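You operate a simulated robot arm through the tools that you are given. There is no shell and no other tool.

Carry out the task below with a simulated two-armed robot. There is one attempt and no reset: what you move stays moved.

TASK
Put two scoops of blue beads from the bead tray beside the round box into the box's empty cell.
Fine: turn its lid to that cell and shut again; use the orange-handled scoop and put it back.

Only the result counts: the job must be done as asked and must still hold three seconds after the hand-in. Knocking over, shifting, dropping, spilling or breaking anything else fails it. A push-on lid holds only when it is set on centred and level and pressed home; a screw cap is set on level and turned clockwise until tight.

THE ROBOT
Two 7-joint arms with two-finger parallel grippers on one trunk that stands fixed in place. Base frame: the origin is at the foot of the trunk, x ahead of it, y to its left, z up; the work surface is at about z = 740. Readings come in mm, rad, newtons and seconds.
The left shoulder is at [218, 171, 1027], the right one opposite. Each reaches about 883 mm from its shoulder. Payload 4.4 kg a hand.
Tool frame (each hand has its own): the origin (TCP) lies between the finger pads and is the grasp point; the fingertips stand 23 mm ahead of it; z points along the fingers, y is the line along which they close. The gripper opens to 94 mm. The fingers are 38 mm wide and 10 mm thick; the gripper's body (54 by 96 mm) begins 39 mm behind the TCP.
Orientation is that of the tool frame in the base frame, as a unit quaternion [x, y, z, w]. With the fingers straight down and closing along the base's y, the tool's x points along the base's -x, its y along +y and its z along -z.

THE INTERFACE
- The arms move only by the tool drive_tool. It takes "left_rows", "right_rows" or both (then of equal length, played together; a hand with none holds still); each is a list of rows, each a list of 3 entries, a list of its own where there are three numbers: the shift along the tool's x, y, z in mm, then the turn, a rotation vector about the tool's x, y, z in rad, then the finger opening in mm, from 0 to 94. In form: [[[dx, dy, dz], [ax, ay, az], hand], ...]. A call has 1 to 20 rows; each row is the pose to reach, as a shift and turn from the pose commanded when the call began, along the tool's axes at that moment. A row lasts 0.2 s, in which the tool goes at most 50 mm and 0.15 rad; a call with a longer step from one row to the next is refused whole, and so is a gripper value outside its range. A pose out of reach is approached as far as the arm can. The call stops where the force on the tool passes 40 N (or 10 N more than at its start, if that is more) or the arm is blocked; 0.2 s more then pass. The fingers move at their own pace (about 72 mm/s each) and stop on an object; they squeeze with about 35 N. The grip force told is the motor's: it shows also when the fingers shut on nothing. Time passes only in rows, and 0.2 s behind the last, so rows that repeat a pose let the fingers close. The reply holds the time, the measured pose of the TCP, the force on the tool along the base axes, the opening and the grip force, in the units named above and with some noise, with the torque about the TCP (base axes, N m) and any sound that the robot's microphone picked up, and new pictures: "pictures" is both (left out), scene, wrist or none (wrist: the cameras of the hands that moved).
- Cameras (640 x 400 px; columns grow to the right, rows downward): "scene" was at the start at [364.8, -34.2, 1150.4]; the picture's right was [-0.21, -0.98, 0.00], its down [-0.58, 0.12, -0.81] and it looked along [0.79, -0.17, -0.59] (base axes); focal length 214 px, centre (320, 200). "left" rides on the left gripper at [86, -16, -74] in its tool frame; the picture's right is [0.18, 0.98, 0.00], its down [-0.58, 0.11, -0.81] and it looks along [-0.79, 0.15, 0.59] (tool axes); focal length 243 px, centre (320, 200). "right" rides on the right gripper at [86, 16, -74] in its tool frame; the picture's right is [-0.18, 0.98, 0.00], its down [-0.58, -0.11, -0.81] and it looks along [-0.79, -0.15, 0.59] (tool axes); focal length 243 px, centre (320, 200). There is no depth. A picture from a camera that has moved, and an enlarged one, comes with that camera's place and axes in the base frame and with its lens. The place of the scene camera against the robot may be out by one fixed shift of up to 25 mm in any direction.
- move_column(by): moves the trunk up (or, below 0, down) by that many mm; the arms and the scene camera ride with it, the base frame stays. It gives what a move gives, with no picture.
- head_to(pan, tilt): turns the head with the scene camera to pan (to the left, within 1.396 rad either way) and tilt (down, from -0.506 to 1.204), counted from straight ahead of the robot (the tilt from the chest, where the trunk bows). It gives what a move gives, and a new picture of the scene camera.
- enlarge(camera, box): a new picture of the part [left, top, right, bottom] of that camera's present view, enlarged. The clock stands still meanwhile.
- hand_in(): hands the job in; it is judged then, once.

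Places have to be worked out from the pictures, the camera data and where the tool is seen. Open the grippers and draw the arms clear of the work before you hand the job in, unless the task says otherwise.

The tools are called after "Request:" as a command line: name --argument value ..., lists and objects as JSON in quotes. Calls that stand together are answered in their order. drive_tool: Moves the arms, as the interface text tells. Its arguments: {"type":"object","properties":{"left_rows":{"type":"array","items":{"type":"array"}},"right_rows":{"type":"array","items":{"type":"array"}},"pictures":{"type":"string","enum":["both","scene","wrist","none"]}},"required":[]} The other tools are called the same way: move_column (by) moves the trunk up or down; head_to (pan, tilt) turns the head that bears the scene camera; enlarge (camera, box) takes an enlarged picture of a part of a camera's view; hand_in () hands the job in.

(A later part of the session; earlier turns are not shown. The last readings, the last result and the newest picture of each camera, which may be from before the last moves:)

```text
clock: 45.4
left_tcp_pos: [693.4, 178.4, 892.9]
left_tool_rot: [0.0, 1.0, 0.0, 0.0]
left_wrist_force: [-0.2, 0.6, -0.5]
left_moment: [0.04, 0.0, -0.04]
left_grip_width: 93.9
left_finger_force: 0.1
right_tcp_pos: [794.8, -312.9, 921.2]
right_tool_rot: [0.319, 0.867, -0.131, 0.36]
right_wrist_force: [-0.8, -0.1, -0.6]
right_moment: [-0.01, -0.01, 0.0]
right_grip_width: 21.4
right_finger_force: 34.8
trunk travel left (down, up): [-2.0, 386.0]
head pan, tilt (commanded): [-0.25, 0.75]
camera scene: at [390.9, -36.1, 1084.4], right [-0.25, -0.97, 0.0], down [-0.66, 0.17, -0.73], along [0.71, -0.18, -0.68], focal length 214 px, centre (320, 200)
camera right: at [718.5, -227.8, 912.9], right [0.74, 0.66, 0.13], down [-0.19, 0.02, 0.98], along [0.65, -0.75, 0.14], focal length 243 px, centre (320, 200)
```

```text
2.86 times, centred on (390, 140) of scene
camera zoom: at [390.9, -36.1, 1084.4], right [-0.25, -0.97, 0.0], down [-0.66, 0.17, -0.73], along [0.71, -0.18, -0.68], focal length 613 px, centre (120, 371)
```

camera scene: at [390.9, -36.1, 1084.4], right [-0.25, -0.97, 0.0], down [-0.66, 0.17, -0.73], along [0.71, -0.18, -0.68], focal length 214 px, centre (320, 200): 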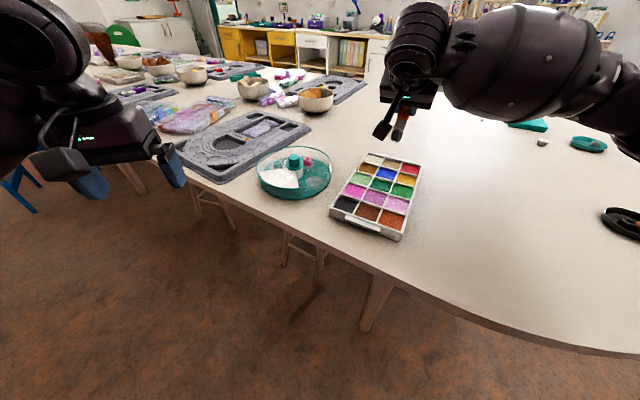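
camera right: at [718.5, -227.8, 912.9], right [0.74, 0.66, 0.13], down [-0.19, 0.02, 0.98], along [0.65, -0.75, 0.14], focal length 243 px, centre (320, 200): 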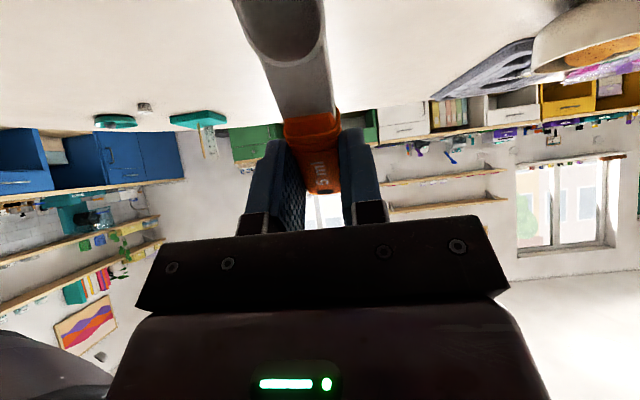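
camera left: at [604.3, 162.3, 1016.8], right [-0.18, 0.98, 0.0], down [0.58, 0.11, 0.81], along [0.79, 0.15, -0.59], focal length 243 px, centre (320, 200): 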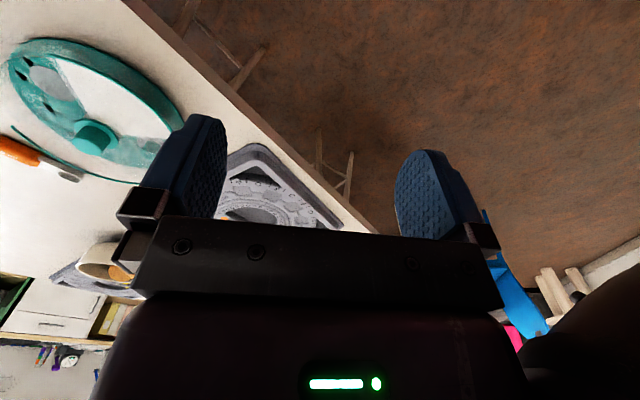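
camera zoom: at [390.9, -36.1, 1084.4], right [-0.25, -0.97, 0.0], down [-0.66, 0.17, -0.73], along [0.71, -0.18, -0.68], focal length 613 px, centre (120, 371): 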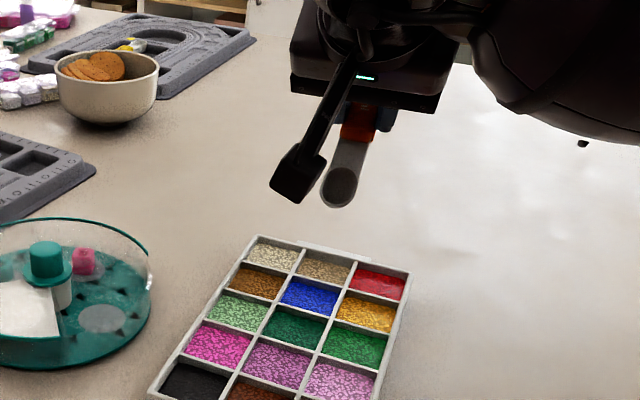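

The 45° tilt is reachable, but the wrist camera hangs on a stalk near bowl level, so I keep tilts moderate. I lower to TCP z about 850 (cup about 15 mm above the walls) and check the alignment with the blue cell.

Request:
drive_tool --right_rows '[[[17.4, -0.2, 16], [0, 0, 0], 8], [[34.9, -0.5, 32.1], [0, 0, 0], 8], [[52.3, -0.7, 48.1], [0, 0, 0], 8]]' --pictures "both"

Request:
enlarge --camera "scene" --box '[355, 130, 435, 195]'

```text
clock: 46.2
left_tcp_pos: [693.7, 177.8, 892.1]
left_tool_rot: [-0.001, 1.0, 0.0, 0.0]
left_wrist_force: [-1.0, 0.5, -1.2]
left_moment: [-0.04, -0.01, 0.0]
left_grip_width: 93.8
left_finger_force: 0.2
right_tcp_pos: [792.5, -313.6, 850.7]
right_tool_rot: [0.32, 0.867, -0.132, 0.359]
right_wrist_force: [-0.1, 0.0, -0.1]
right_moment: [0.0, 0.01, 0.02]
right_grip_width: 21.2
right_finger_force: 34.7
trunk travel left (down, up): [-2.0, 386.0]
head pan, tilt (commanded): [-0.25, 0.75]
camera scene: at [391.1, -36.1, 1084.2], right [-0.25, -0.97, 0.0], down [-0.66, 0.17, -0.73], along [0.71, -0.18, -0.68], focal length 214 px, centre (320, 200)
camera right: at [715.4, -227.4, 842.1], right [0.74, 0.66, 0.13], down [-0.19, 0.02, 0.98], along [0.65, -0.75, 0.14], focal length 243 px, centre (320, 200)
```

scene: 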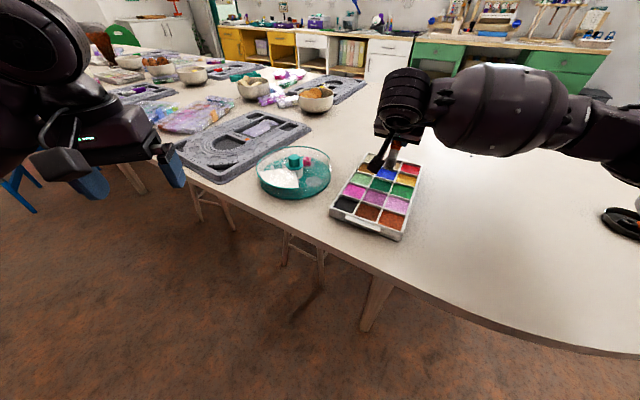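
right: 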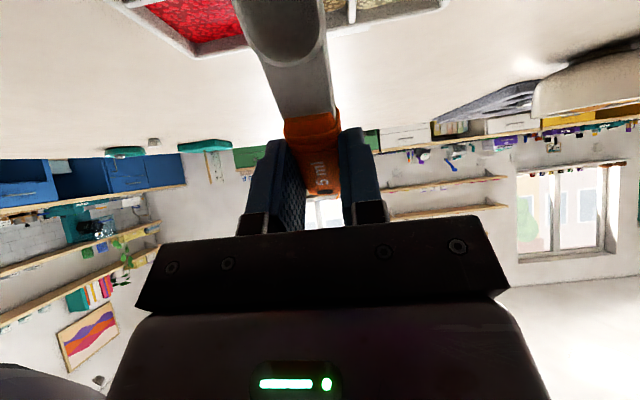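

```text
6.15 times, centred on (395, 162) of scene
camera zoom: at [391.1, -36.1, 1084.2], right [-0.25, -0.97, 0.0], down [-0.66, 0.17, -0.73], along [0.71, -0.18, -0.68], focal length 1320 px, centre (-142, 431)
```

zoom: 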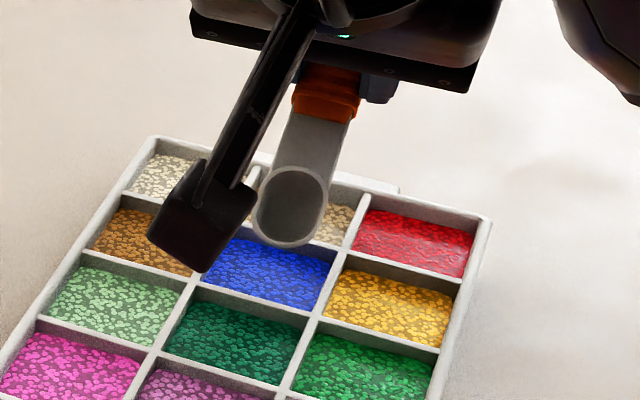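

The cup sits over the blue cell, with its tip about 2 mm to the right of the line. I correct by 2 mm and dip slowly to TCP z about 819, watching the force.

Request:
drive_tool --right_rows '[[[5.3, 1, 5.9], [0, 0, 0], 8], [[10.8, 2, 11.6], [0, 0, 0], 8], [[16.2, 2, 17.3], [0, 0, 0], 8], [[21.7, 2, 23.1], [0, 0, 0], 8]]' --pictures "both"

Request:
enlarge --camera "scene" --box '[355, 140, 435, 205]'

```text
clock: 47.2
left_tcp_pos: [692.2, 177.9, 892.9]
left_tool_rot: [0.0, 1.0, 0.0, 0.0]
left_wrist_force: [0.3, -0.4, 0.6]
left_moment: [0.0, -0.02, 0.01]
left_grip_width: 93.8
left_finger_force: 0.1
right_tcp_pos: [795.2, -312.9, 819.0]
right_tool_rot: [0.32, 0.866, -0.132, 0.36]
right_wrist_force: [-1.5, -0.4, 5.1]
right_moment: [0.09, 0.24, 0.01]
right_grip_width: 21.4
right_finger_force: 34.9
trunk travel left (down, up): [-2.0, 386.0]
head pan, tilt (commanded): [-0.25, 0.75]
camera scene: at [390.4, -36.0, 1084.7], right [-0.25, -0.97, 0.0], down [-0.66, 0.17, -0.73], along [0.71, -0.18, -0.68], focal length 214 px, centre (320, 200)
camera right: at [718.2, -226.4, 810.5], right [0.74, 0.66, 0.13], down [-0.19, 0.02, 0.98], along [0.65, -0.75, 0.14], focal length 243 px, centre (320, 200)
```

scene: 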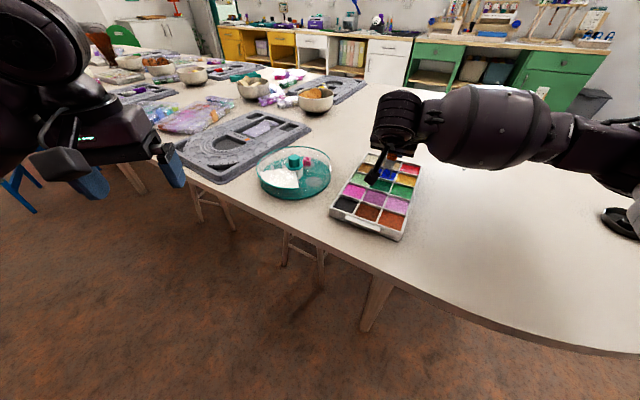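
right: 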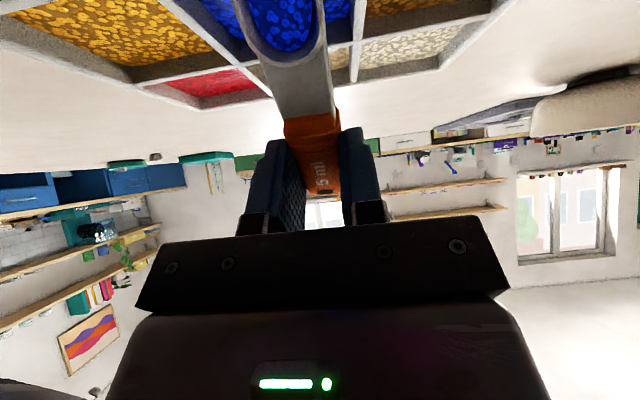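

```text
6.15 times, centred on (395, 172) of scene
camera zoom: at [390.4, -36.0, 1084.7], right [-0.25, -0.97, 0.0], down [-0.66, 0.17, -0.73], along [0.71, -0.18, -0.68], focal length 1320 px, centre (-142, 369)
```

zoom: 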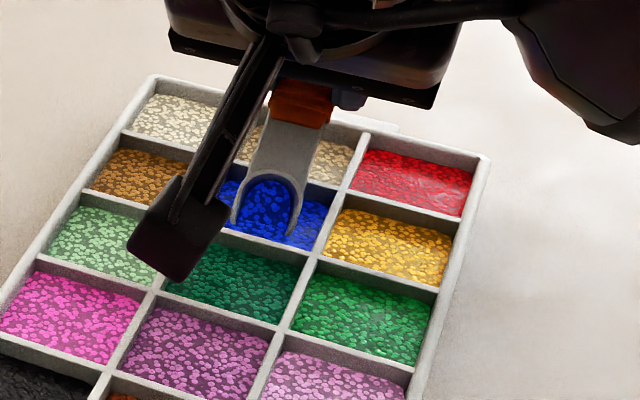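

The beads resist with about 5 N and blue beads show inside the cup. I look at the cup from the wrist camera before continuing.

Request:
enlarge --camera "right" --box '[180, 0, 400, 130]'

Request:
enlarge --camera "scene" --box '[370, 160, 410, 190]'

```text
2.91 times, centred on (290, 65) of right
camera zoom: at [718.2, -226.4, 810.5], right [0.74, 0.66, 0.13], down [-0.19, 0.02, 0.98], along [0.65, -0.75, 0.14], focal length 706 px, centre (407, 593)
```

zoom: 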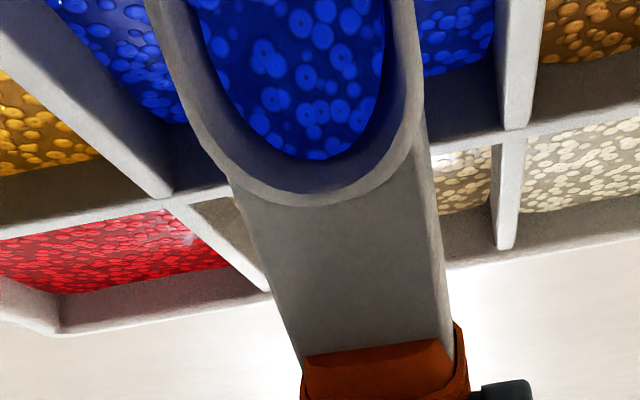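

```text
13.33 times, centred on (390, 175) of scene
camera zoom: at [390.4, -36.0, 1084.7], right [-0.25, -0.97, 0.0], down [-0.66, 0.17, -0.73], along [0.71, -0.18, -0.68], focal length 2860 px, centre (-613, 533)
```

zoom: 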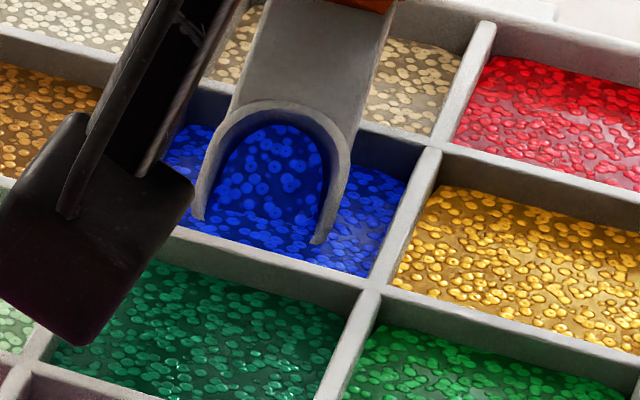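

The cup already shows beads. I now swing it toward level while pushing forward and down within the cell (tilt 45° to 28°), then lift straight up.

Request:
drive_tool --right_rows '[[[0.5, 0, 4.8], [0, 0.074, 0], 8], [[1, 0, 9.6], [0, 0.148, 0], 8], [[1.5, 0, 14.4], [0, 0.223, 0], 8], [[2, 0, 19.2], [0, 0.297, 0], 8], [[2, 0, 19.2], [0, 0.297, 0], 8]]' --pictures "both"

Request:
enlarge --camera "scene" --box '[365, 155, 415, 195]'

Request:
enlarge --camera "right" --box '[180, 0, 400, 130]'

```text
clock: 48.4
left_tcp_pos: [692.3, 178.2, 893.7]
left_tool_rot: [0.0, 1.0, 0.0, 0.0]
left_wrist_force: [0.6, -0.9, -0.8]
left_moment: [0.01, -0.03, -0.01]
left_grip_width: 94.3
left_finger_force: 0.1
right_tcp_pos: [803.7, -318.8, 805.6]
right_tool_rot: [0.335, 0.91, -0.082, 0.228]
right_wrist_force: [-2.4, 3.7, 13.1]
right_moment: [0.26, 0.48, -0.09]
right_grip_width: 21.6
right_finger_force: 34.7
trunk travel left (down, up): [-2.0, 386.0]
head pan, tilt (commanded): [-0.25, 0.75]
camera scene: at [389.6, -35.5, 1085.0], right [-0.25, -0.97, 0.0], down [-0.66, 0.17, -0.73], along [0.71, -0.18, -0.68], focal length 214 px, centre (320, 200)
camera right: at [728.9, -235.1, 830.4], right [0.76, 0.64, 0.09], down [0.03, -0.17, 0.98], along [0.65, -0.75, -0.15], focal length 243 px, centre (320, 200)
```

scene: 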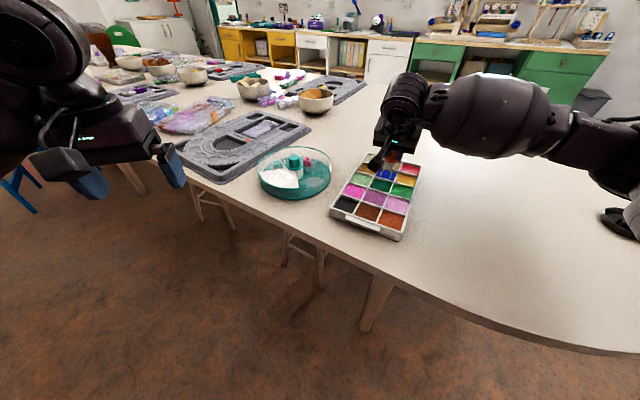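
right: 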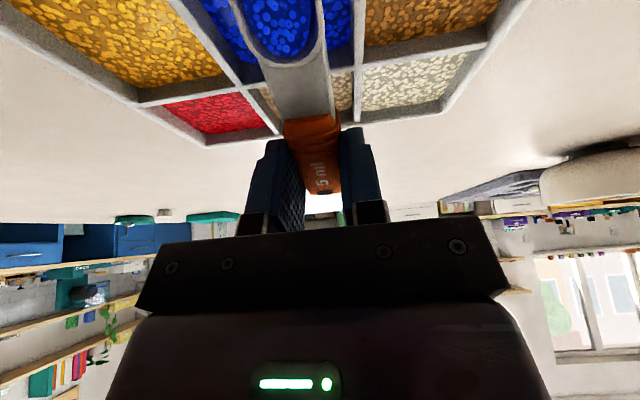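

```text
10.00 times, centred on (390, 175) of scene
camera zoom: at [389.6, -35.5, 1085.0], right [-0.25, -0.97, 0.0], down [-0.66, 0.17, -0.73], along [0.71, -0.18, -0.68], focal length 2145 px, centre (-380, 450)
```

zoom: 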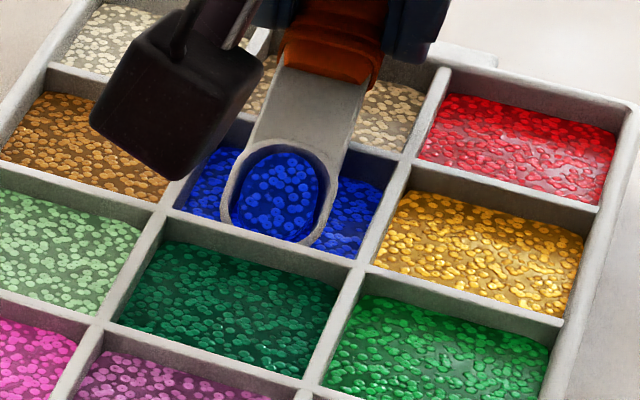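

```text
2.91 times, centred on (290, 65) of right
camera zoom: at [728.9, -235.1, 830.4], right [0.76, 0.64, 0.09], down [0.03, -0.17, 0.98], along [0.65, -0.75, -0.15], focal length 706 px, centre (407, 593)
```

zoom: 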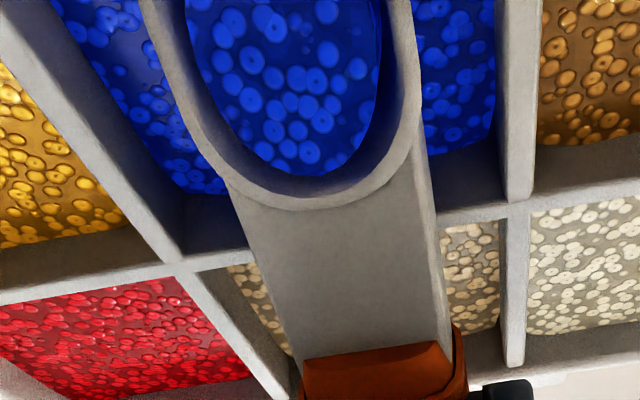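

Force rose to 13 N and the cup shows more beads. I hold a moment and move slightly forward to see whether it fills further.

Request:
drive_tool --right_rows '[[[1.5, 0, -0.5], [0, 0.03, 0], 8], [[3, 0, -1], [0, 0.06, 0], 8], [[3, 0, -1], [0, 0.06, 0], 8], [[3, 0, -1], [0, 0.06, 0], 8]]' --pictures "none"

Request:
enlarge --camera "scene" --box '[365, 155, 415, 195]'

Request:
enlarge --camera "right" --box '[180, 0, 400, 130]'

```text
clock: 49.4
left_tcp_pos: [692.2, 177.5, 892.8]
left_tool_rot: [0.0, 1.0, 0.0, 0.0]
left_wrist_force: [1.0, 0.0, -0.4]
left_moment: [-0.01, -0.01, 0.01]
left_grip_width: 93.8
left_finger_force: 0.0
right_tcp_pos: [802.5, -317.5, 801.8]
right_tool_rot: [0.338, 0.917, -0.073, 0.2]
right_wrist_force: [1.8, -2.4, 2.8]
right_moment: [-0.17, 0.0, -0.03]
right_grip_width: 22.1
right_finger_force: 34.6
trunk travel left (down, up): [-2.0, 386.0]
head pan, tilt (commanded): [-0.25, 0.75]
```

```text
10.00 times, centred on (390, 175) of scene
camera zoom: at [390.7, -36.3, 1084.4], right [-0.25, -0.97, 0.0], down [-0.66, 0.17, -0.73], along [0.71, -0.18, -0.68], focal length 2145 px, centre (-380, 450)
```

zoom: 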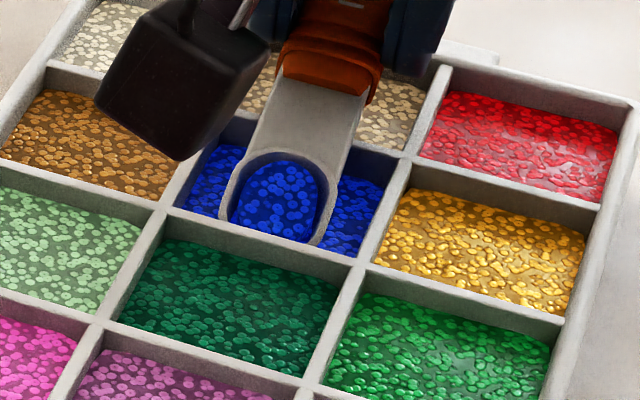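

```text
2.91 times, centred on (290, 65) of right
camera zoom: at [728.8, -235.6, 833.8], right [0.77, 0.64, 0.08], down [0.08, -0.21, 0.97], along [0.64, -0.74, -0.21], focal length 706 px, centre (407, 593)
```

zoom: 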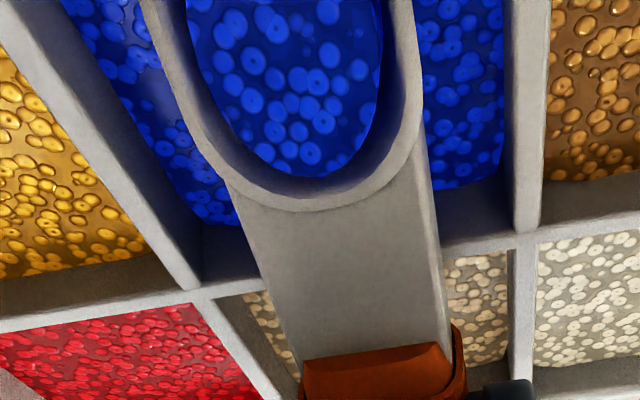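

The level in the cup stays the same in both views, so it looks full. I lift it straight out and level it slowly above the cell.

Request:
drive_tool --right_rows '[[[-4.2, 0, -9.1], [0, 0.04, 0], 8], [[-8.3, 0, -18.2], [0, 0.08, 0], 8], [[-12.5, 0, -27.3], [0, 0.13, 0], 8], [[-16.6, 0, -36.4], [0, 0.19, 0], 8], [[-18.7, 0, -41], [0, 0.25, 0], 8], [[-20.8, 0, -45.5], [0, 0.31, 0], 8], [[-22.8, 0, -50], [0, 0.37, 0], 8], [[-25, 0, -54.5], [0, 0.43, 0], 8]]' --pictures "both"

Request:
enlarge --camera "scene" --box '[360, 120, 420, 190]'

Request:
enlarge --camera "right" --box '[180, 0, 400, 130]'

```text
clock: 51.2
left_tcp_pos: [692.5, 178.4, 894.6]
left_tool_rot: [0.0, 1.0, 0.0, 0.0]
left_wrist_force: [-0.2, 0.5, 0.2]
left_moment: [0.01, -0.04, 0.01]
left_grip_width: 94.1
left_finger_force: 0.1
right_tcp_pos: [802.2, -316.1, 862.1]
right_tool_rot: [0.346, 0.938, 0.001, -0.001]
right_wrist_force: [0.2, 0.0, 0.2]
right_moment: [0.04, 0.0, -0.02]
right_grip_width: 21.1
right_finger_force: 34.6
trunk travel left (down, up): [-2.0, 386.0]
head pan, tilt (commanded): [-0.25, 0.75]
camera scene: at [390.8, -36.1, 1084.4], right [-0.25, -0.97, 0.0], down [-0.66, 0.17, -0.73], along [0.71, -0.18, -0.68], focal length 214 px, centre (320, 200)
camera right: at [745.9, -249.9, 937.6], right [0.78, 0.63, 0.0], down [0.37, -0.46, 0.81], along [0.51, -0.63, -0.59], focal length 243 px, centre (320, 200)
```

scene: 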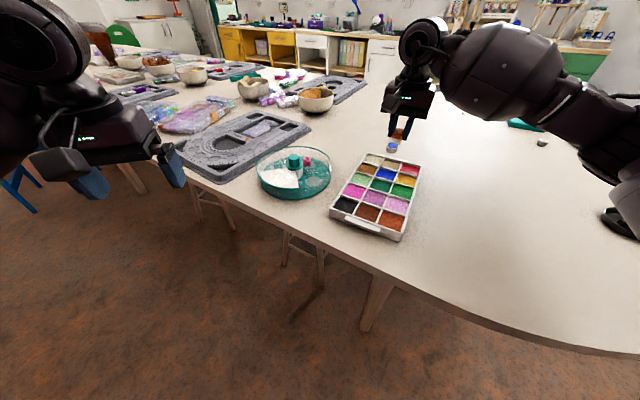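
right: 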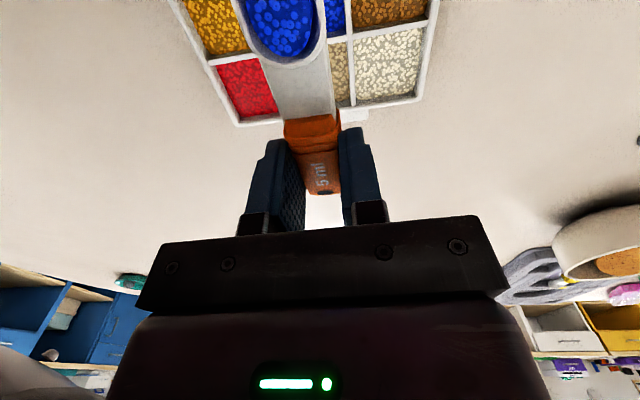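

```text
5.71 times, centred on (390, 155) of scene
camera zoom: at [390.8, -36.1, 1084.4], right [-0.25, -0.97, 0.0], down [-0.66, 0.17, -0.73], along [0.71, -0.18, -0.68], focal length 1226 px, centre (-80, 457)
```

zoom: 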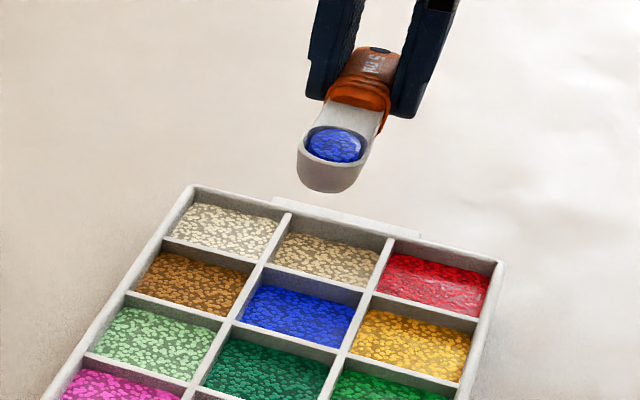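

```text
2.91 times, centred on (290, 65) of right
camera zoom: at [745.9, -249.9, 937.6], right [0.78, 0.63, 0.0], down [0.37, -0.46, 0.81], along [0.51, -0.63, -0.59], focal length 706 px, centre (407, 593)
```

zoom: 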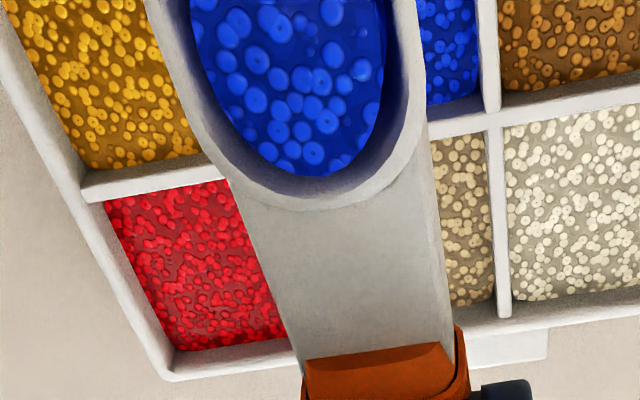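

The cup is loaded with blue beads. I check the fill level closely and look for strays.

Request:
enlarge --camera "scene" --box '[380, 130, 410, 155]'

Request:
enlarge --camera "scene" --box '[320, 145, 440, 245]'

```text
16.00 times, centred on (395, 142) of scene
camera zoom: at [390.8, -36.1, 1084.4], right [-0.25, -0.97, 0.0], down [-0.66, 0.17, -0.73], along [0.71, -0.18, -0.68], focal length 3432 px, centre (-880, 1120)
```

zoom: 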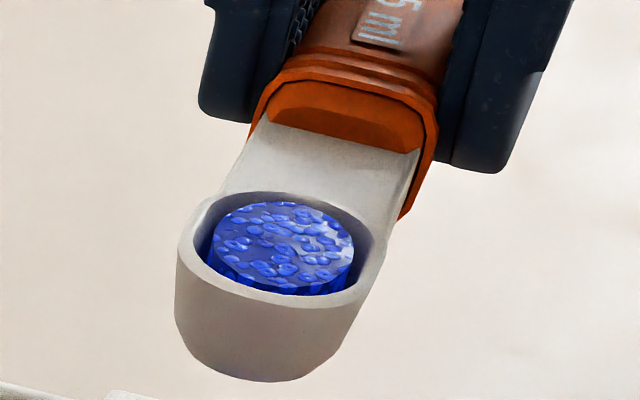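

```text
4.00 times, centred on (380, 195) of scene
camera zoom: at [390.8, -36.1, 1084.4], right [-0.25, -0.97, 0.0], down [-0.66, 0.17, -0.73], along [0.71, -0.18, -0.68], focal length 858 px, centre (80, 220)
```

zoom: 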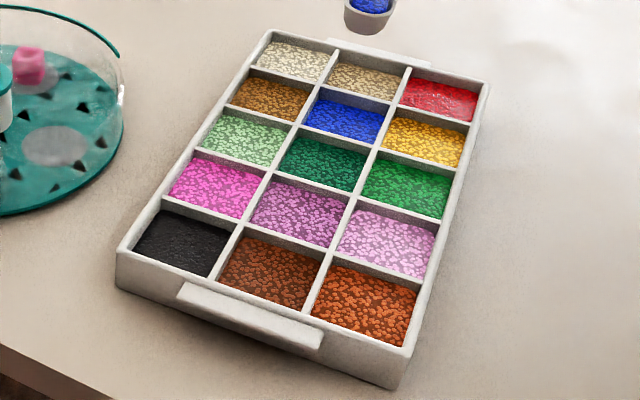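

A clean, level scoopful, with the tray undisturbed. I carry it level to over the open cell: bowl at about (806, -109), TCP near (856, -151, 870).

Request:
drive_tool --right_rows '[[[6, 14, -2], [0, 0, 0], 8], [[14, 34, -4], [0, 0, 0], 8], [[23, 56, -6], [0, 0, 0], 8], [[32, 78, -8], [0, 0, 0], 8], [[41, 100, -8], [0, 0, 0], 8], [[50, 122, -8], [0, 0, 0], 8], [[59, 143, -8], [0, 0, 0], 8], [[66.2, 160.5, -8], [0, 0, 0], 8], [[66.2, 160.5, -8], [0, 0, 0], 8]]' --pictures "both"

Request:
enlarge --camera "scene" --box '[250, 90, 370, 210]'

Request:
enlarge --camera "right" --box '[140, 0, 480, 200]'

```text
clock: 53.2
left_tcp_pos: [692.5, 178.6, 892.2]
left_tool_rot: [0.0, 1.0, 0.0, -0.001]
left_wrist_force: [-0.8, 0.1, 0.3]
left_moment: [0.0, -0.01, -0.02]
left_grip_width: 93.9
left_finger_force: 0.0
right_tcp_pos: [857.6, -151.8, 872.5]
right_tool_rot: [0.346, 0.938, 0.001, 0.0]
right_wrist_force: [0.6, -0.3, 0.6]
right_moment: [-0.02, -0.04, -0.03]
right_grip_width: 21.1
right_finger_force: 35.0
trunk travel left (down, up): [-2.0, 386.0]
head pan, tilt (commanded): [-0.25, 0.75]
camera scene: at [390.9, -35.9, 1084.4], right [-0.25, -0.97, 0.0], down [-0.66, 0.17, -0.73], along [0.71, -0.18, -0.68], focal length 214 px, centre (320, 200)
camera right: at [801.1, -83.4, 947.5], right [0.78, 0.63, 0.0], down [0.37, -0.46, 0.81], along [0.51, -0.63, -0.59], focal length 243 px, centre (320, 200)
```

scene: 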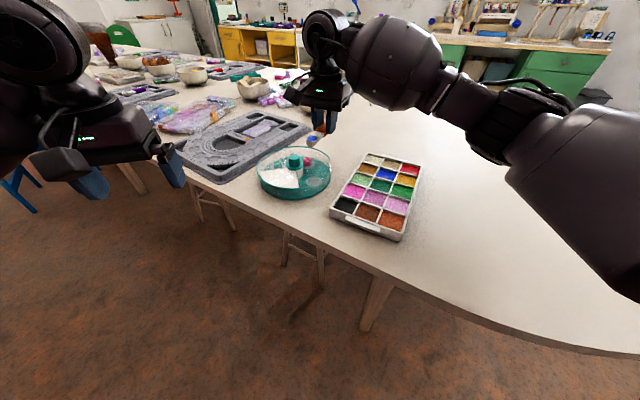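
right: 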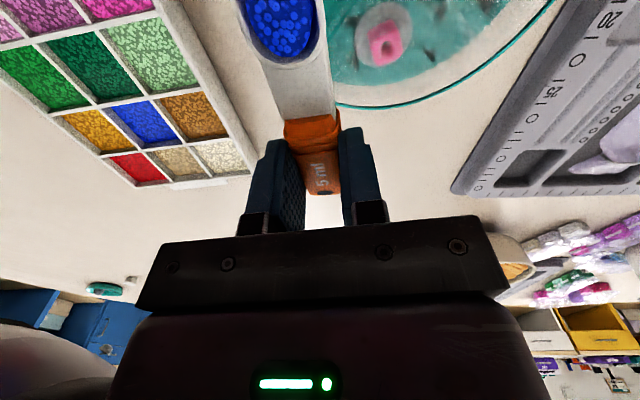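

```text
3.33 times, centred on (310, 150) of scene
camera zoom: at [390.9, -35.9, 1084.4], right [-0.25, -0.97, 0.0], down [-0.66, 0.17, -0.73], along [0.71, -0.18, -0.68], focal length 715 px, centre (353, 367)
```

zoom: 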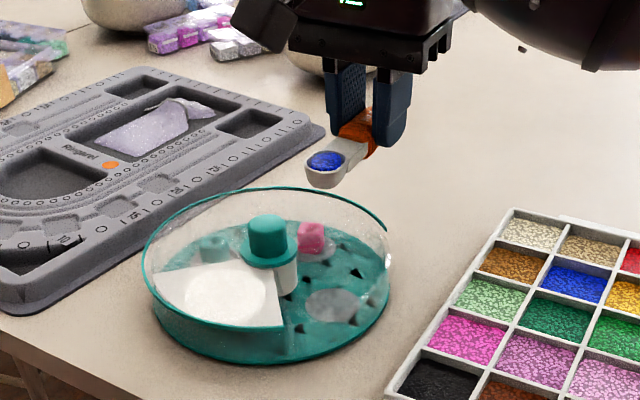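

```text
1.88 times, centred on (310, 100) of right
camera zoom: at [801.1, -83.4, 947.5], right [0.78, 0.63, 0.0], down [0.37, -0.46, 0.81], along [0.51, -0.63, -0.59], focal length 457 px, centre (339, 388)
```

zoom: 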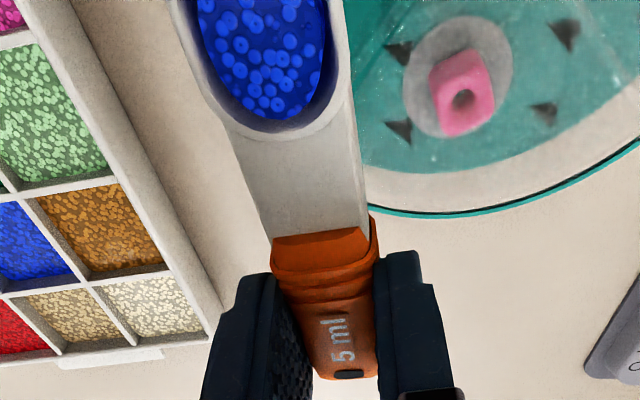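

The loaded bowl is over the open cell. I shift so the front lip is above the pad centre and lower it level to about 33 mm above the lid, then check.

Request:
drive_tool --right_rows '[[[-7, -1.2, 8], [0, 0, 0], 8], [[-15, -2.4, 20], [0, 0, 0], 8], [[-15, -2.4, 34], [0, 0, 0], 8], [[-15, -2.4, 46], [0, 0, 0], 8], [[-15, -2.4, 54], [0, 0, 0], 8]]' --pictures "both"

Request:
enlarge --camera "scene" --box '[250, 120, 370, 210]'

Request:
enlarge --camera "right" --box '[140, 0, 480, 200]'

```text
clock: 54.4
left_tcp_pos: [693.5, 176.8, 893.6]
left_tool_rot: [0.0, 1.0, 0.0, 0.0]
left_wrist_force: [-0.4, 1.0, 0.2]
left_moment: [0.0, 0.01, -0.03]
left_grip_width: 94.5
left_finger_force: 0.1
right_tcp_pos: [865.5, -162.1, 817.1]
right_tool_rot: [0.347, 0.938, 0.001, -0.001]
right_wrist_force: [-0.1, 0.6, -0.6]
right_moment: [-0.05, -0.02, 0.02]
right_grip_width: 21.0
right_finger_force: 35.0
trunk travel left (down, up): [-2.0, 386.0]
head pan, tilt (commanded): [-0.25, 0.75]
camera scene: at [390.9, -36.2, 1084.4], right [-0.25, -0.97, 0.0], down [-0.66, 0.17, -0.73], along [0.71, -0.18, -0.68], focal length 214 px, centre (320, 200)
camera right: at [809.3, -95.7, 891.8], right [0.78, 0.63, 0.0], down [0.37, -0.46, 0.81], along [0.51, -0.63, -0.59], focal length 243 px, centre (320, 200)
```

scene: 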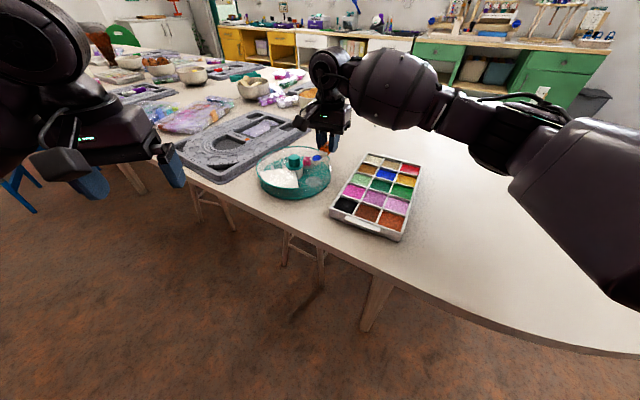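
right: 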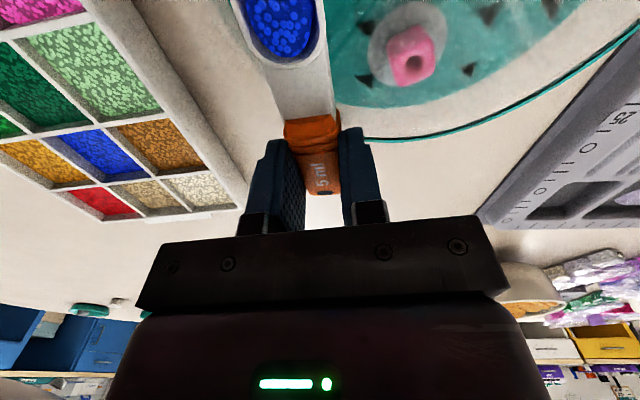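

```text
4.44 times, centred on (310, 165) of scene
camera zoom: at [390.9, -36.2, 1084.4], right [-0.25, -0.97, 0.0], down [-0.66, 0.17, -0.73], along [0.71, -0.18, -0.68], focal length 953 px, centre (364, 356)
```

zoom: 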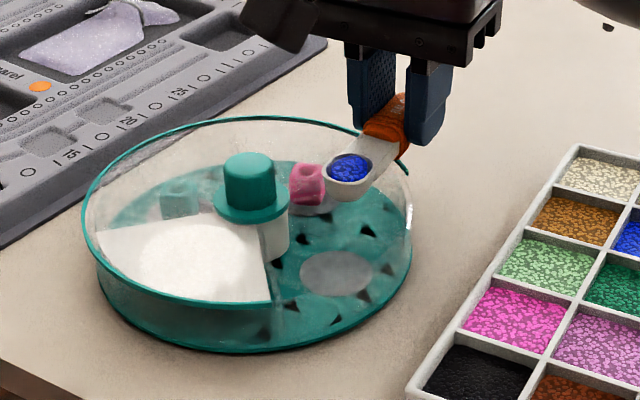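

```text
1.88 times, centred on (310, 100) of right
camera zoom: at [809.3, -95.7, 891.8], right [0.78, 0.63, 0.0], down [0.37, -0.46, 0.81], along [0.51, -0.63, -0.59], focal length 457 px, centre (339, 388)
```

zoom: 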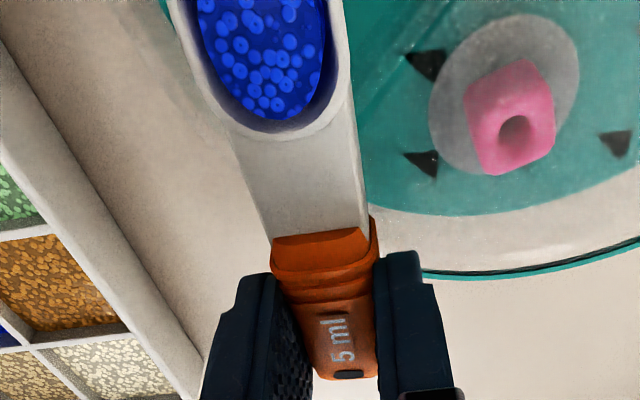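

The bowl sits right above the window and pad. Before tilting, I move the left arm farther left so the right wrist has room to swing.

Request:
drive_tool --left_rows '[[[23, 25, -17], [0, 0, 0], 94], [[46, 50, -34], [0, 0, 0], 94], [[70, 76, -50], [0, 0, 0], 94], [[93, 102, -67], [0, 0, 0], 94]]' --pictures "none"

```text
clock: 55.4
left_tcp_pos: [599.9, 278.7, 961.1]
left_tool_rot: [-0.001, 1.0, 0.001, 0.0]
left_wrist_force: [-0.2, -0.4, 0.5]
left_moment: [-0.02, 0.0, -0.01]
left_grip_width: 94.1
left_finger_force: 0.1
right_tcp_pos: [864.9, -163.8, 817.6]
right_tool_rot: [0.346, 0.938, 0.0, 0.0]
right_wrist_force: [-0.5, -0.7, 0.1]
right_moment: [-0.01, -0.01, -0.01]
right_grip_width: 21.2
right_finger_force: 35.4
trunk travel left (down, up): [-2.0, 386.0]
head pan, tilt (commanded): [-0.25, 0.75]
```

The left arm is clear. Now I tilt the scoop nose-down up to about 40° first, keeping its lip fixed above the cell, and check what happens.

Request:
drive_tool --right_rows '[[[1.9, 0, -10.9], [0, -0.14, 0], 8], [[5.4, 0, -21.3], [0, -0.28, 0], 8], [[10.4, 0, -31.1], [0, -0.42, 0], 8], [[16.8, 0, -40.2], [0, -0.56, 0], 8], [[24.4, 0, -48.3], [0, -0.7, 0], 8]]' --pictures "both"

Request:
enlarge --camera "scene" --box '[250, 100, 370, 210]'

```text
clock: 56.6
left_tcp_pos: [599.9, 278.7, 960.4]
left_tool_rot: [0.0, 1.0, 0.0, 0.0]
left_wrist_force: [0.3, 0.3, 0.3]
left_moment: [0.0, -0.02, -0.04]
left_grip_width: 93.9
left_finger_force: 0.0
right_tcp_pos: [847.2, -148.1, 865.6]
right_tool_rot: [0.326, 0.881, -0.118, 0.322]
right_wrist_force: [0.3, -0.6, -0.8]
right_moment: [0.01, 0.02, 0.01]
right_grip_width: 20.9
right_finger_force: 34.9
trunk travel left (down, up): [-2.0, 386.0]
head pan, tilt (commanded): [-0.25, 0.75]
camera scene: at [390.8, -36.1, 1084.4], right [-0.25, -0.97, 0.0], down [-0.66, 0.17, -0.73], along [0.71, -0.18, -0.68], focal length 214 px, centre (320, 200)
camera right: at [769.7, -62.0, 867.4], right [0.75, 0.66, 0.12], down [-0.13, -0.03, 0.99], along [0.65, -0.75, 0.06], focal length 243 px, centre (320, 200)
```

scene: 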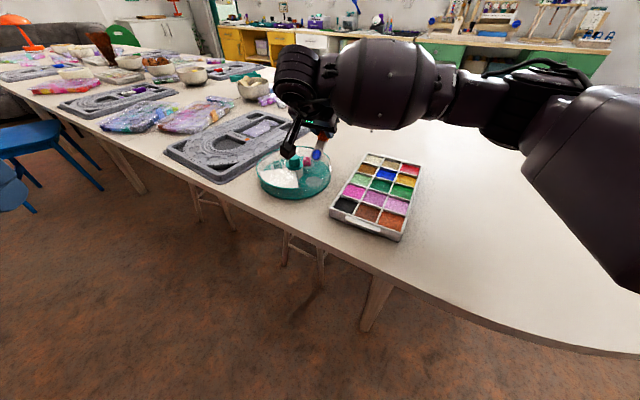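
right: 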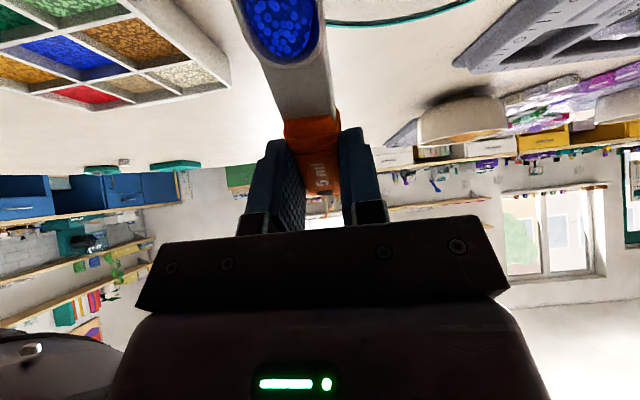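

```text
3.64 times, centred on (310, 155) of scene
camera zoom: at [390.8, -36.1, 1084.4], right [-0.25, -0.97, 0.0], down [-0.66, 0.17, -0.73], along [0.71, -0.18, -0.68], focal length 780 px, centre (356, 364)
```

zoom: 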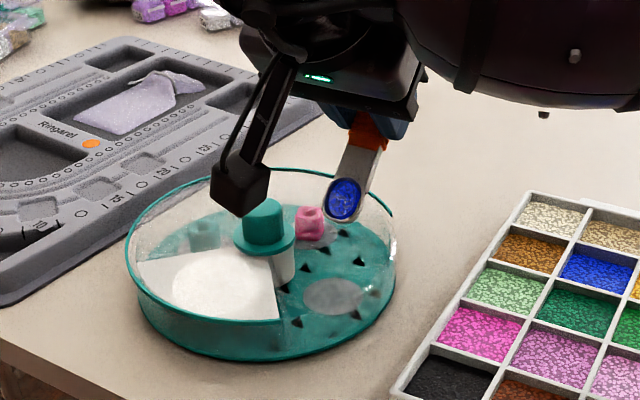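

The beads are still in the cup at 40°, and the wrist camera stalk clears the box. I continue tilting to about 80° and hold.

Request:
drive_tool --right_rows '[[[2.2, 0, -11], [0, -0.14, 0], 8], [[6, 0, -21.7], [0, -0.28, 0], 8], [[11.4, 0, -31.7], [0, -0.42, 0], 8], [[11.4, 0, -31.7], [0, -0.42, 0], 8], [[18, 0, -40.8], [0, -0.56, 0], 8], [[26, 0, -49.1], [0, -0.7, 0], 8], [[26, 0, -49.1], [0, -0.7, 0], 8], [[26, 0, -49.1], [0, -0.7, 0], 8]]' --pictures "both"

Request:
enlarge --camera "scene" --box '[250, 100, 370, 210]'

Request:
enlarge --camera "right" --box '[180, 0, 400, 130]'

```text
clock: 58.4
left_tcp_pos: [600.2, 278.2, 959.9]
left_tool_rot: [0.0, 1.0, 0.0, 0.0]
left_wrist_force: [-0.2, 0.0, 0.9]
left_moment: [0.02, 0.01, 0.05]
left_grip_width: 93.9
left_finger_force: 0.0
right_tcp_pos: [807.1, -113.8, 888.2]
right_tool_rot: [0.265, 0.718, -0.222, 0.604]
right_wrist_force: [0.2, 0.3, -0.1]
right_moment: [-0.01, 0.01, 0.02]
right_grip_width: 21.2
right_finger_force: 34.7
trunk travel left (down, up): [-2.0, 386.0]
head pan, tilt (commanded): [-0.25, 0.75]
camera scene: at [390.8, -36.4, 1084.4], right [-0.25, -0.97, 0.0], down [-0.66, 0.17, -0.73], along [0.71, -0.18, -0.68], focal length 214 px, centre (320, 200)
camera right: at [750.0, -44.8, 815.1], right [0.66, 0.73, 0.18], down [-0.6, 0.37, 0.71], along [0.45, -0.58, 0.68], focal length 243 px, centre (320, 200)
```

scene: 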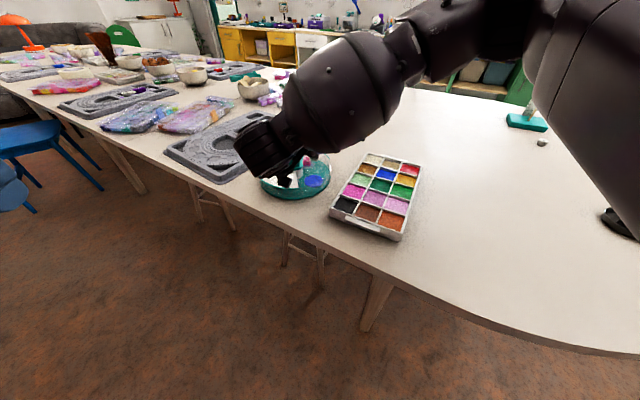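
right: 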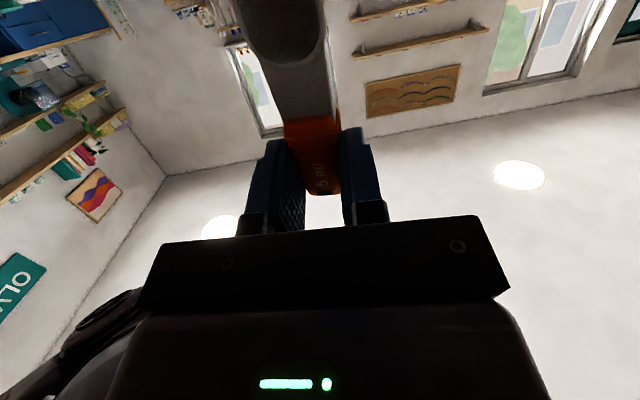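

```text
3.64 times, centred on (310, 155) of scene
camera zoom: at [390.8, -36.4, 1084.4], right [-0.25, -0.97, 0.0], down [-0.66, 0.17, -0.73], along [0.71, -0.18, -0.68], focal length 780 px, centre (356, 364)
```

zoom: 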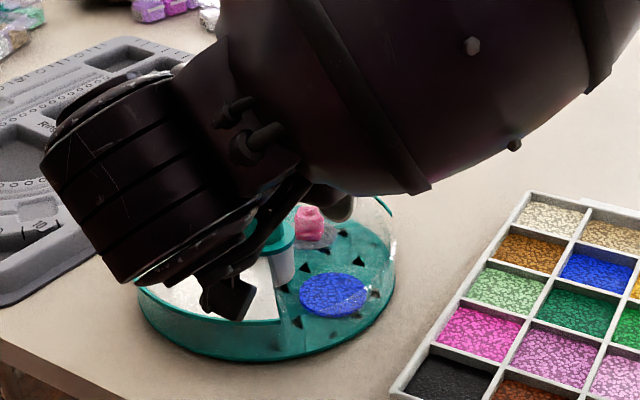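

```text
2.91 times, centred on (290, 65) of right
camera zoom: at [750.0, -44.8, 815.1], right [0.66, 0.73, 0.18], down [-0.6, 0.37, 0.71], along [0.45, -0.58, 0.68], focal length 706 px, centre (407, 593)
```

zoom: 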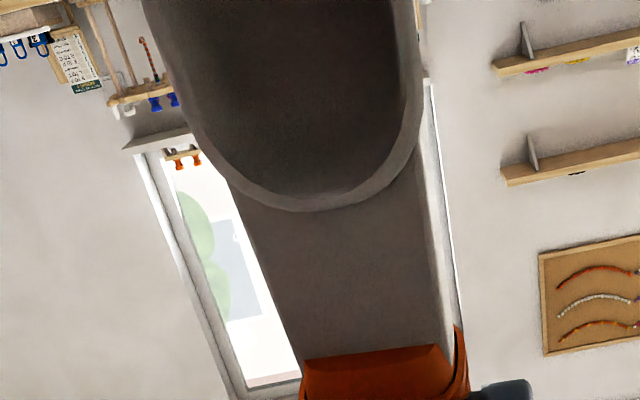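

The cup is empty and a blue bead bed has appeared on the pad in the cell. I reverse the tilt along the same path, rising slightly to clear the box.

Request:
drive_tool --right_rows '[[[-3.7, 0, 10.9], [0, 0.14, 0], 8], [[-5.6, 0, 21.8], [0, 0.28, 0], 8], [[-6.4, 0, 32.3], [0, 0.42, 0], 8], [[-6.1, 0, 42.3], [0, 0.56, 0], 8], [[-4.6, 0, 51.5], [0, 0.7, 0], 8], [[-1, 0, 59.8], [0, 0.84, 0], 8], [[4.8, 0, 67.3], [0, 0.98, 0], 8], [[11.9, 0, 73.6], [0, 1.12, 0], 8], [[20.1, 0, 78.6], [0, 1.26, 0], 8], [[27.7, 0, 81.8], [0, 1.4, 0], 8]]' --pictures "both"

Request:
enlarge --camera "scene" --box '[250, 120, 370, 210]'

```text
clock: 60.6
left_tcp_pos: [600.3, 279.2, 960.0]
left_tool_rot: [0.0, 1.0, -0.001, -0.001]
left_wrist_force: [0.4, 0.9, -1.1]
left_moment: [0.02, -0.02, -0.02]
left_grip_width: 94.2
left_finger_force: 0.0
right_tcp_pos: [866.3, -163.0, 844.4]
right_tool_rot: [0.346, 0.938, 0.001, -0.001]
right_wrist_force: [0.1, 0.7, -0.9]
right_moment: [0.02, 0.03, 0.01]
right_grip_width: 21.1
right_finger_force: 35.2
trunk travel left (down, up): [-2.0, 386.0]
head pan, tilt (commanded): [-0.25, 0.75]
camera scene: at [391.2, -36.2, 1084.2], right [-0.25, -0.97, 0.0], down [-0.66, 0.17, -0.73], along [0.71, -0.18, -0.68], focal length 214 px, centre (320, 200)
camera right: at [810.4, -95.8, 919.4], right [0.78, 0.63, 0.0], down [0.37, -0.46, 0.8], along [0.51, -0.63, -0.59], focal length 243 px, centre (320, 200)
```

scene: 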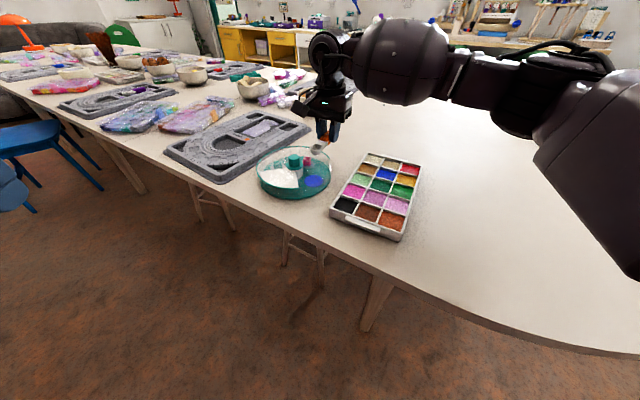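
right: 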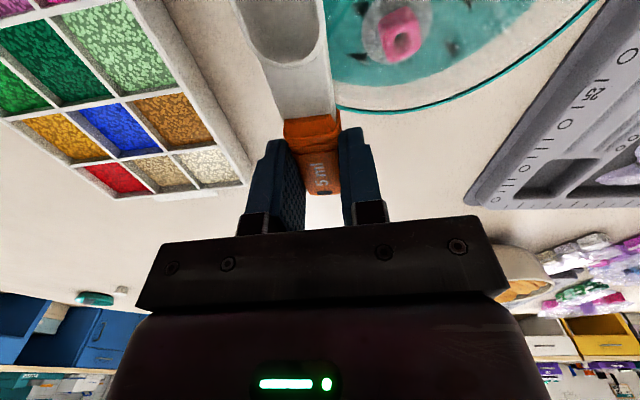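

```text
4.44 times, centred on (310, 165) of scene
camera zoom: at [391.2, -36.2, 1084.2], right [-0.25, -0.97, 0.0], down [-0.66, 0.17, -0.73], along [0.71, -0.18, -0.68], focal length 953 px, centre (364, 356)
```

zoom: 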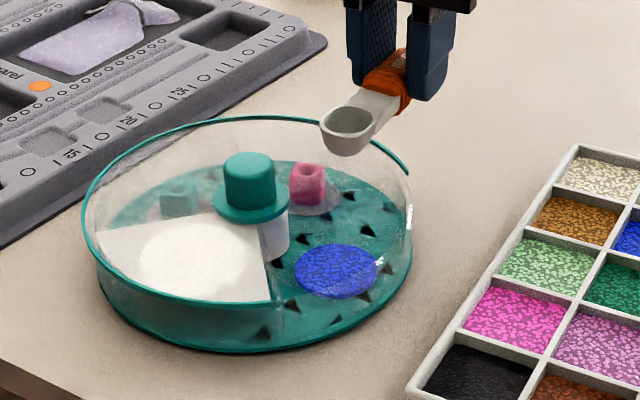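

The first scoop went in cleanly and nothing else moved. I return to the tray and tilt to 45° above the blue cell for the second scoop.

Request:
drive_tool --right_rows '[[[-7, -14, -4], [0, 0, 0], 8], [[-15, -35, -10], [0, 0, 0], 8], [[-24, -57, -16], [0, 0, 0], 8], [[-33, -79, -20], [0, 0, 0], 8], [[-42, -101, -24], [0, 0, 0], 8], [[-51, -123, -27.5], [0, 0, 0], 8], [[-60, -144, -27.5], [0, 0, 0], 8], [[-67.6, -160.7, -27.5], [0, 0, 0], 8], [[-66, -160.7, -29], [0, -0.131, 0], 8], [[-63.3, -160.7, -29], [0, -0.262, 0], 8], [[-59.5, -160.7, -28], [0, -0.393, 0], 8], [[-54.8, -160.7, -25], [0, -0.524, 0], 8], [[-49.1, -160.7, -21], [0, -0.654, 0], 8], [[-42.6, -160.7, -15.6], [0, -0.785, 0], 8]]' --pictures "both"

Request:
enlarge --camera "scene" --box '[355, 130, 435, 195]'

```text
clock: 63.6
left_tcp_pos: [599.8, 277.1, 959.8]
left_tool_rot: [0.0, 1.0, -0.001, 0.0]
left_wrist_force: [-0.9, -0.7, -0.1]
left_moment: [-0.01, 0.03, -0.02]
left_grip_width: 94.2
left_finger_force: 0.1
right_tcp_pos: [794.2, -313.4, 861.0]
right_tool_rot: [0.319, 0.867, -0.131, 0.36]
right_wrist_force: [0.4, -0.4, -0.3]
right_moment: [0.0, -0.03, -0.01]
right_grip_width: 20.7
right_finger_force: 34.7
trunk travel left (down, up): [-2.0, 386.0]
head pan, tilt (commanded): [-0.25, 0.75]
camera scene: at [391.0, -36.2, 1084.3], right [-0.25, -0.97, 0.0], down [-0.66, 0.17, -0.73], along [0.71, -0.18, -0.68], focal length 214 px, centre (320, 200)
camera right: at [717.2, -227.7, 852.5], right [0.74, 0.66, 0.13], down [-0.19, 0.02, 0.98], along [0.65, -0.75, 0.14], focal length 243 px, centre (320, 200)
```

scene: 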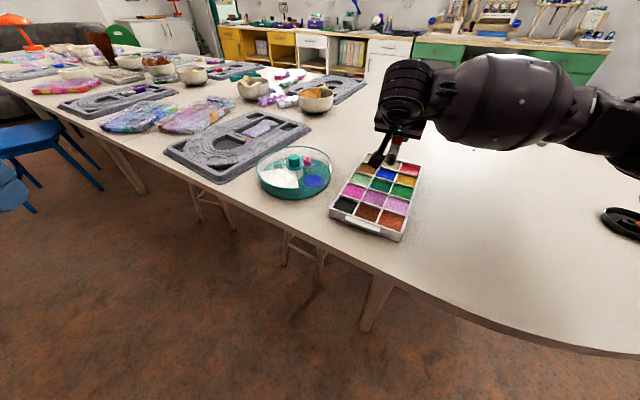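
right: 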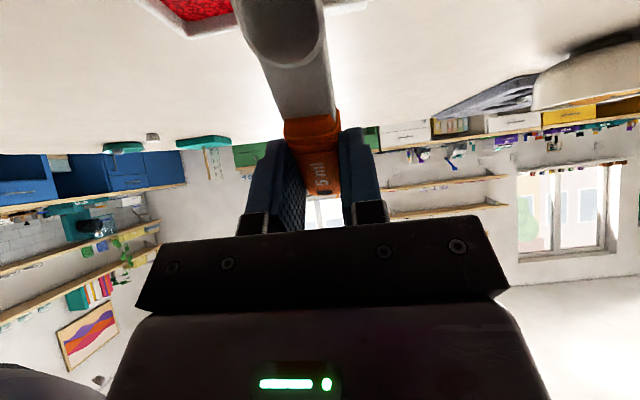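

```text
6.15 times, centred on (395, 162) of scene
camera zoom: at [391.0, -36.2, 1084.3], right [-0.25, -0.97, 0.0], down [-0.66, 0.17, -0.73], along [0.71, -0.18, -0.68], focal length 1320 px, centre (-142, 431)
```

zoom: 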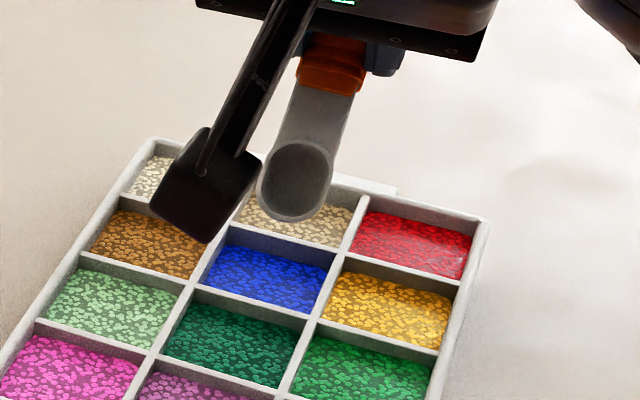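

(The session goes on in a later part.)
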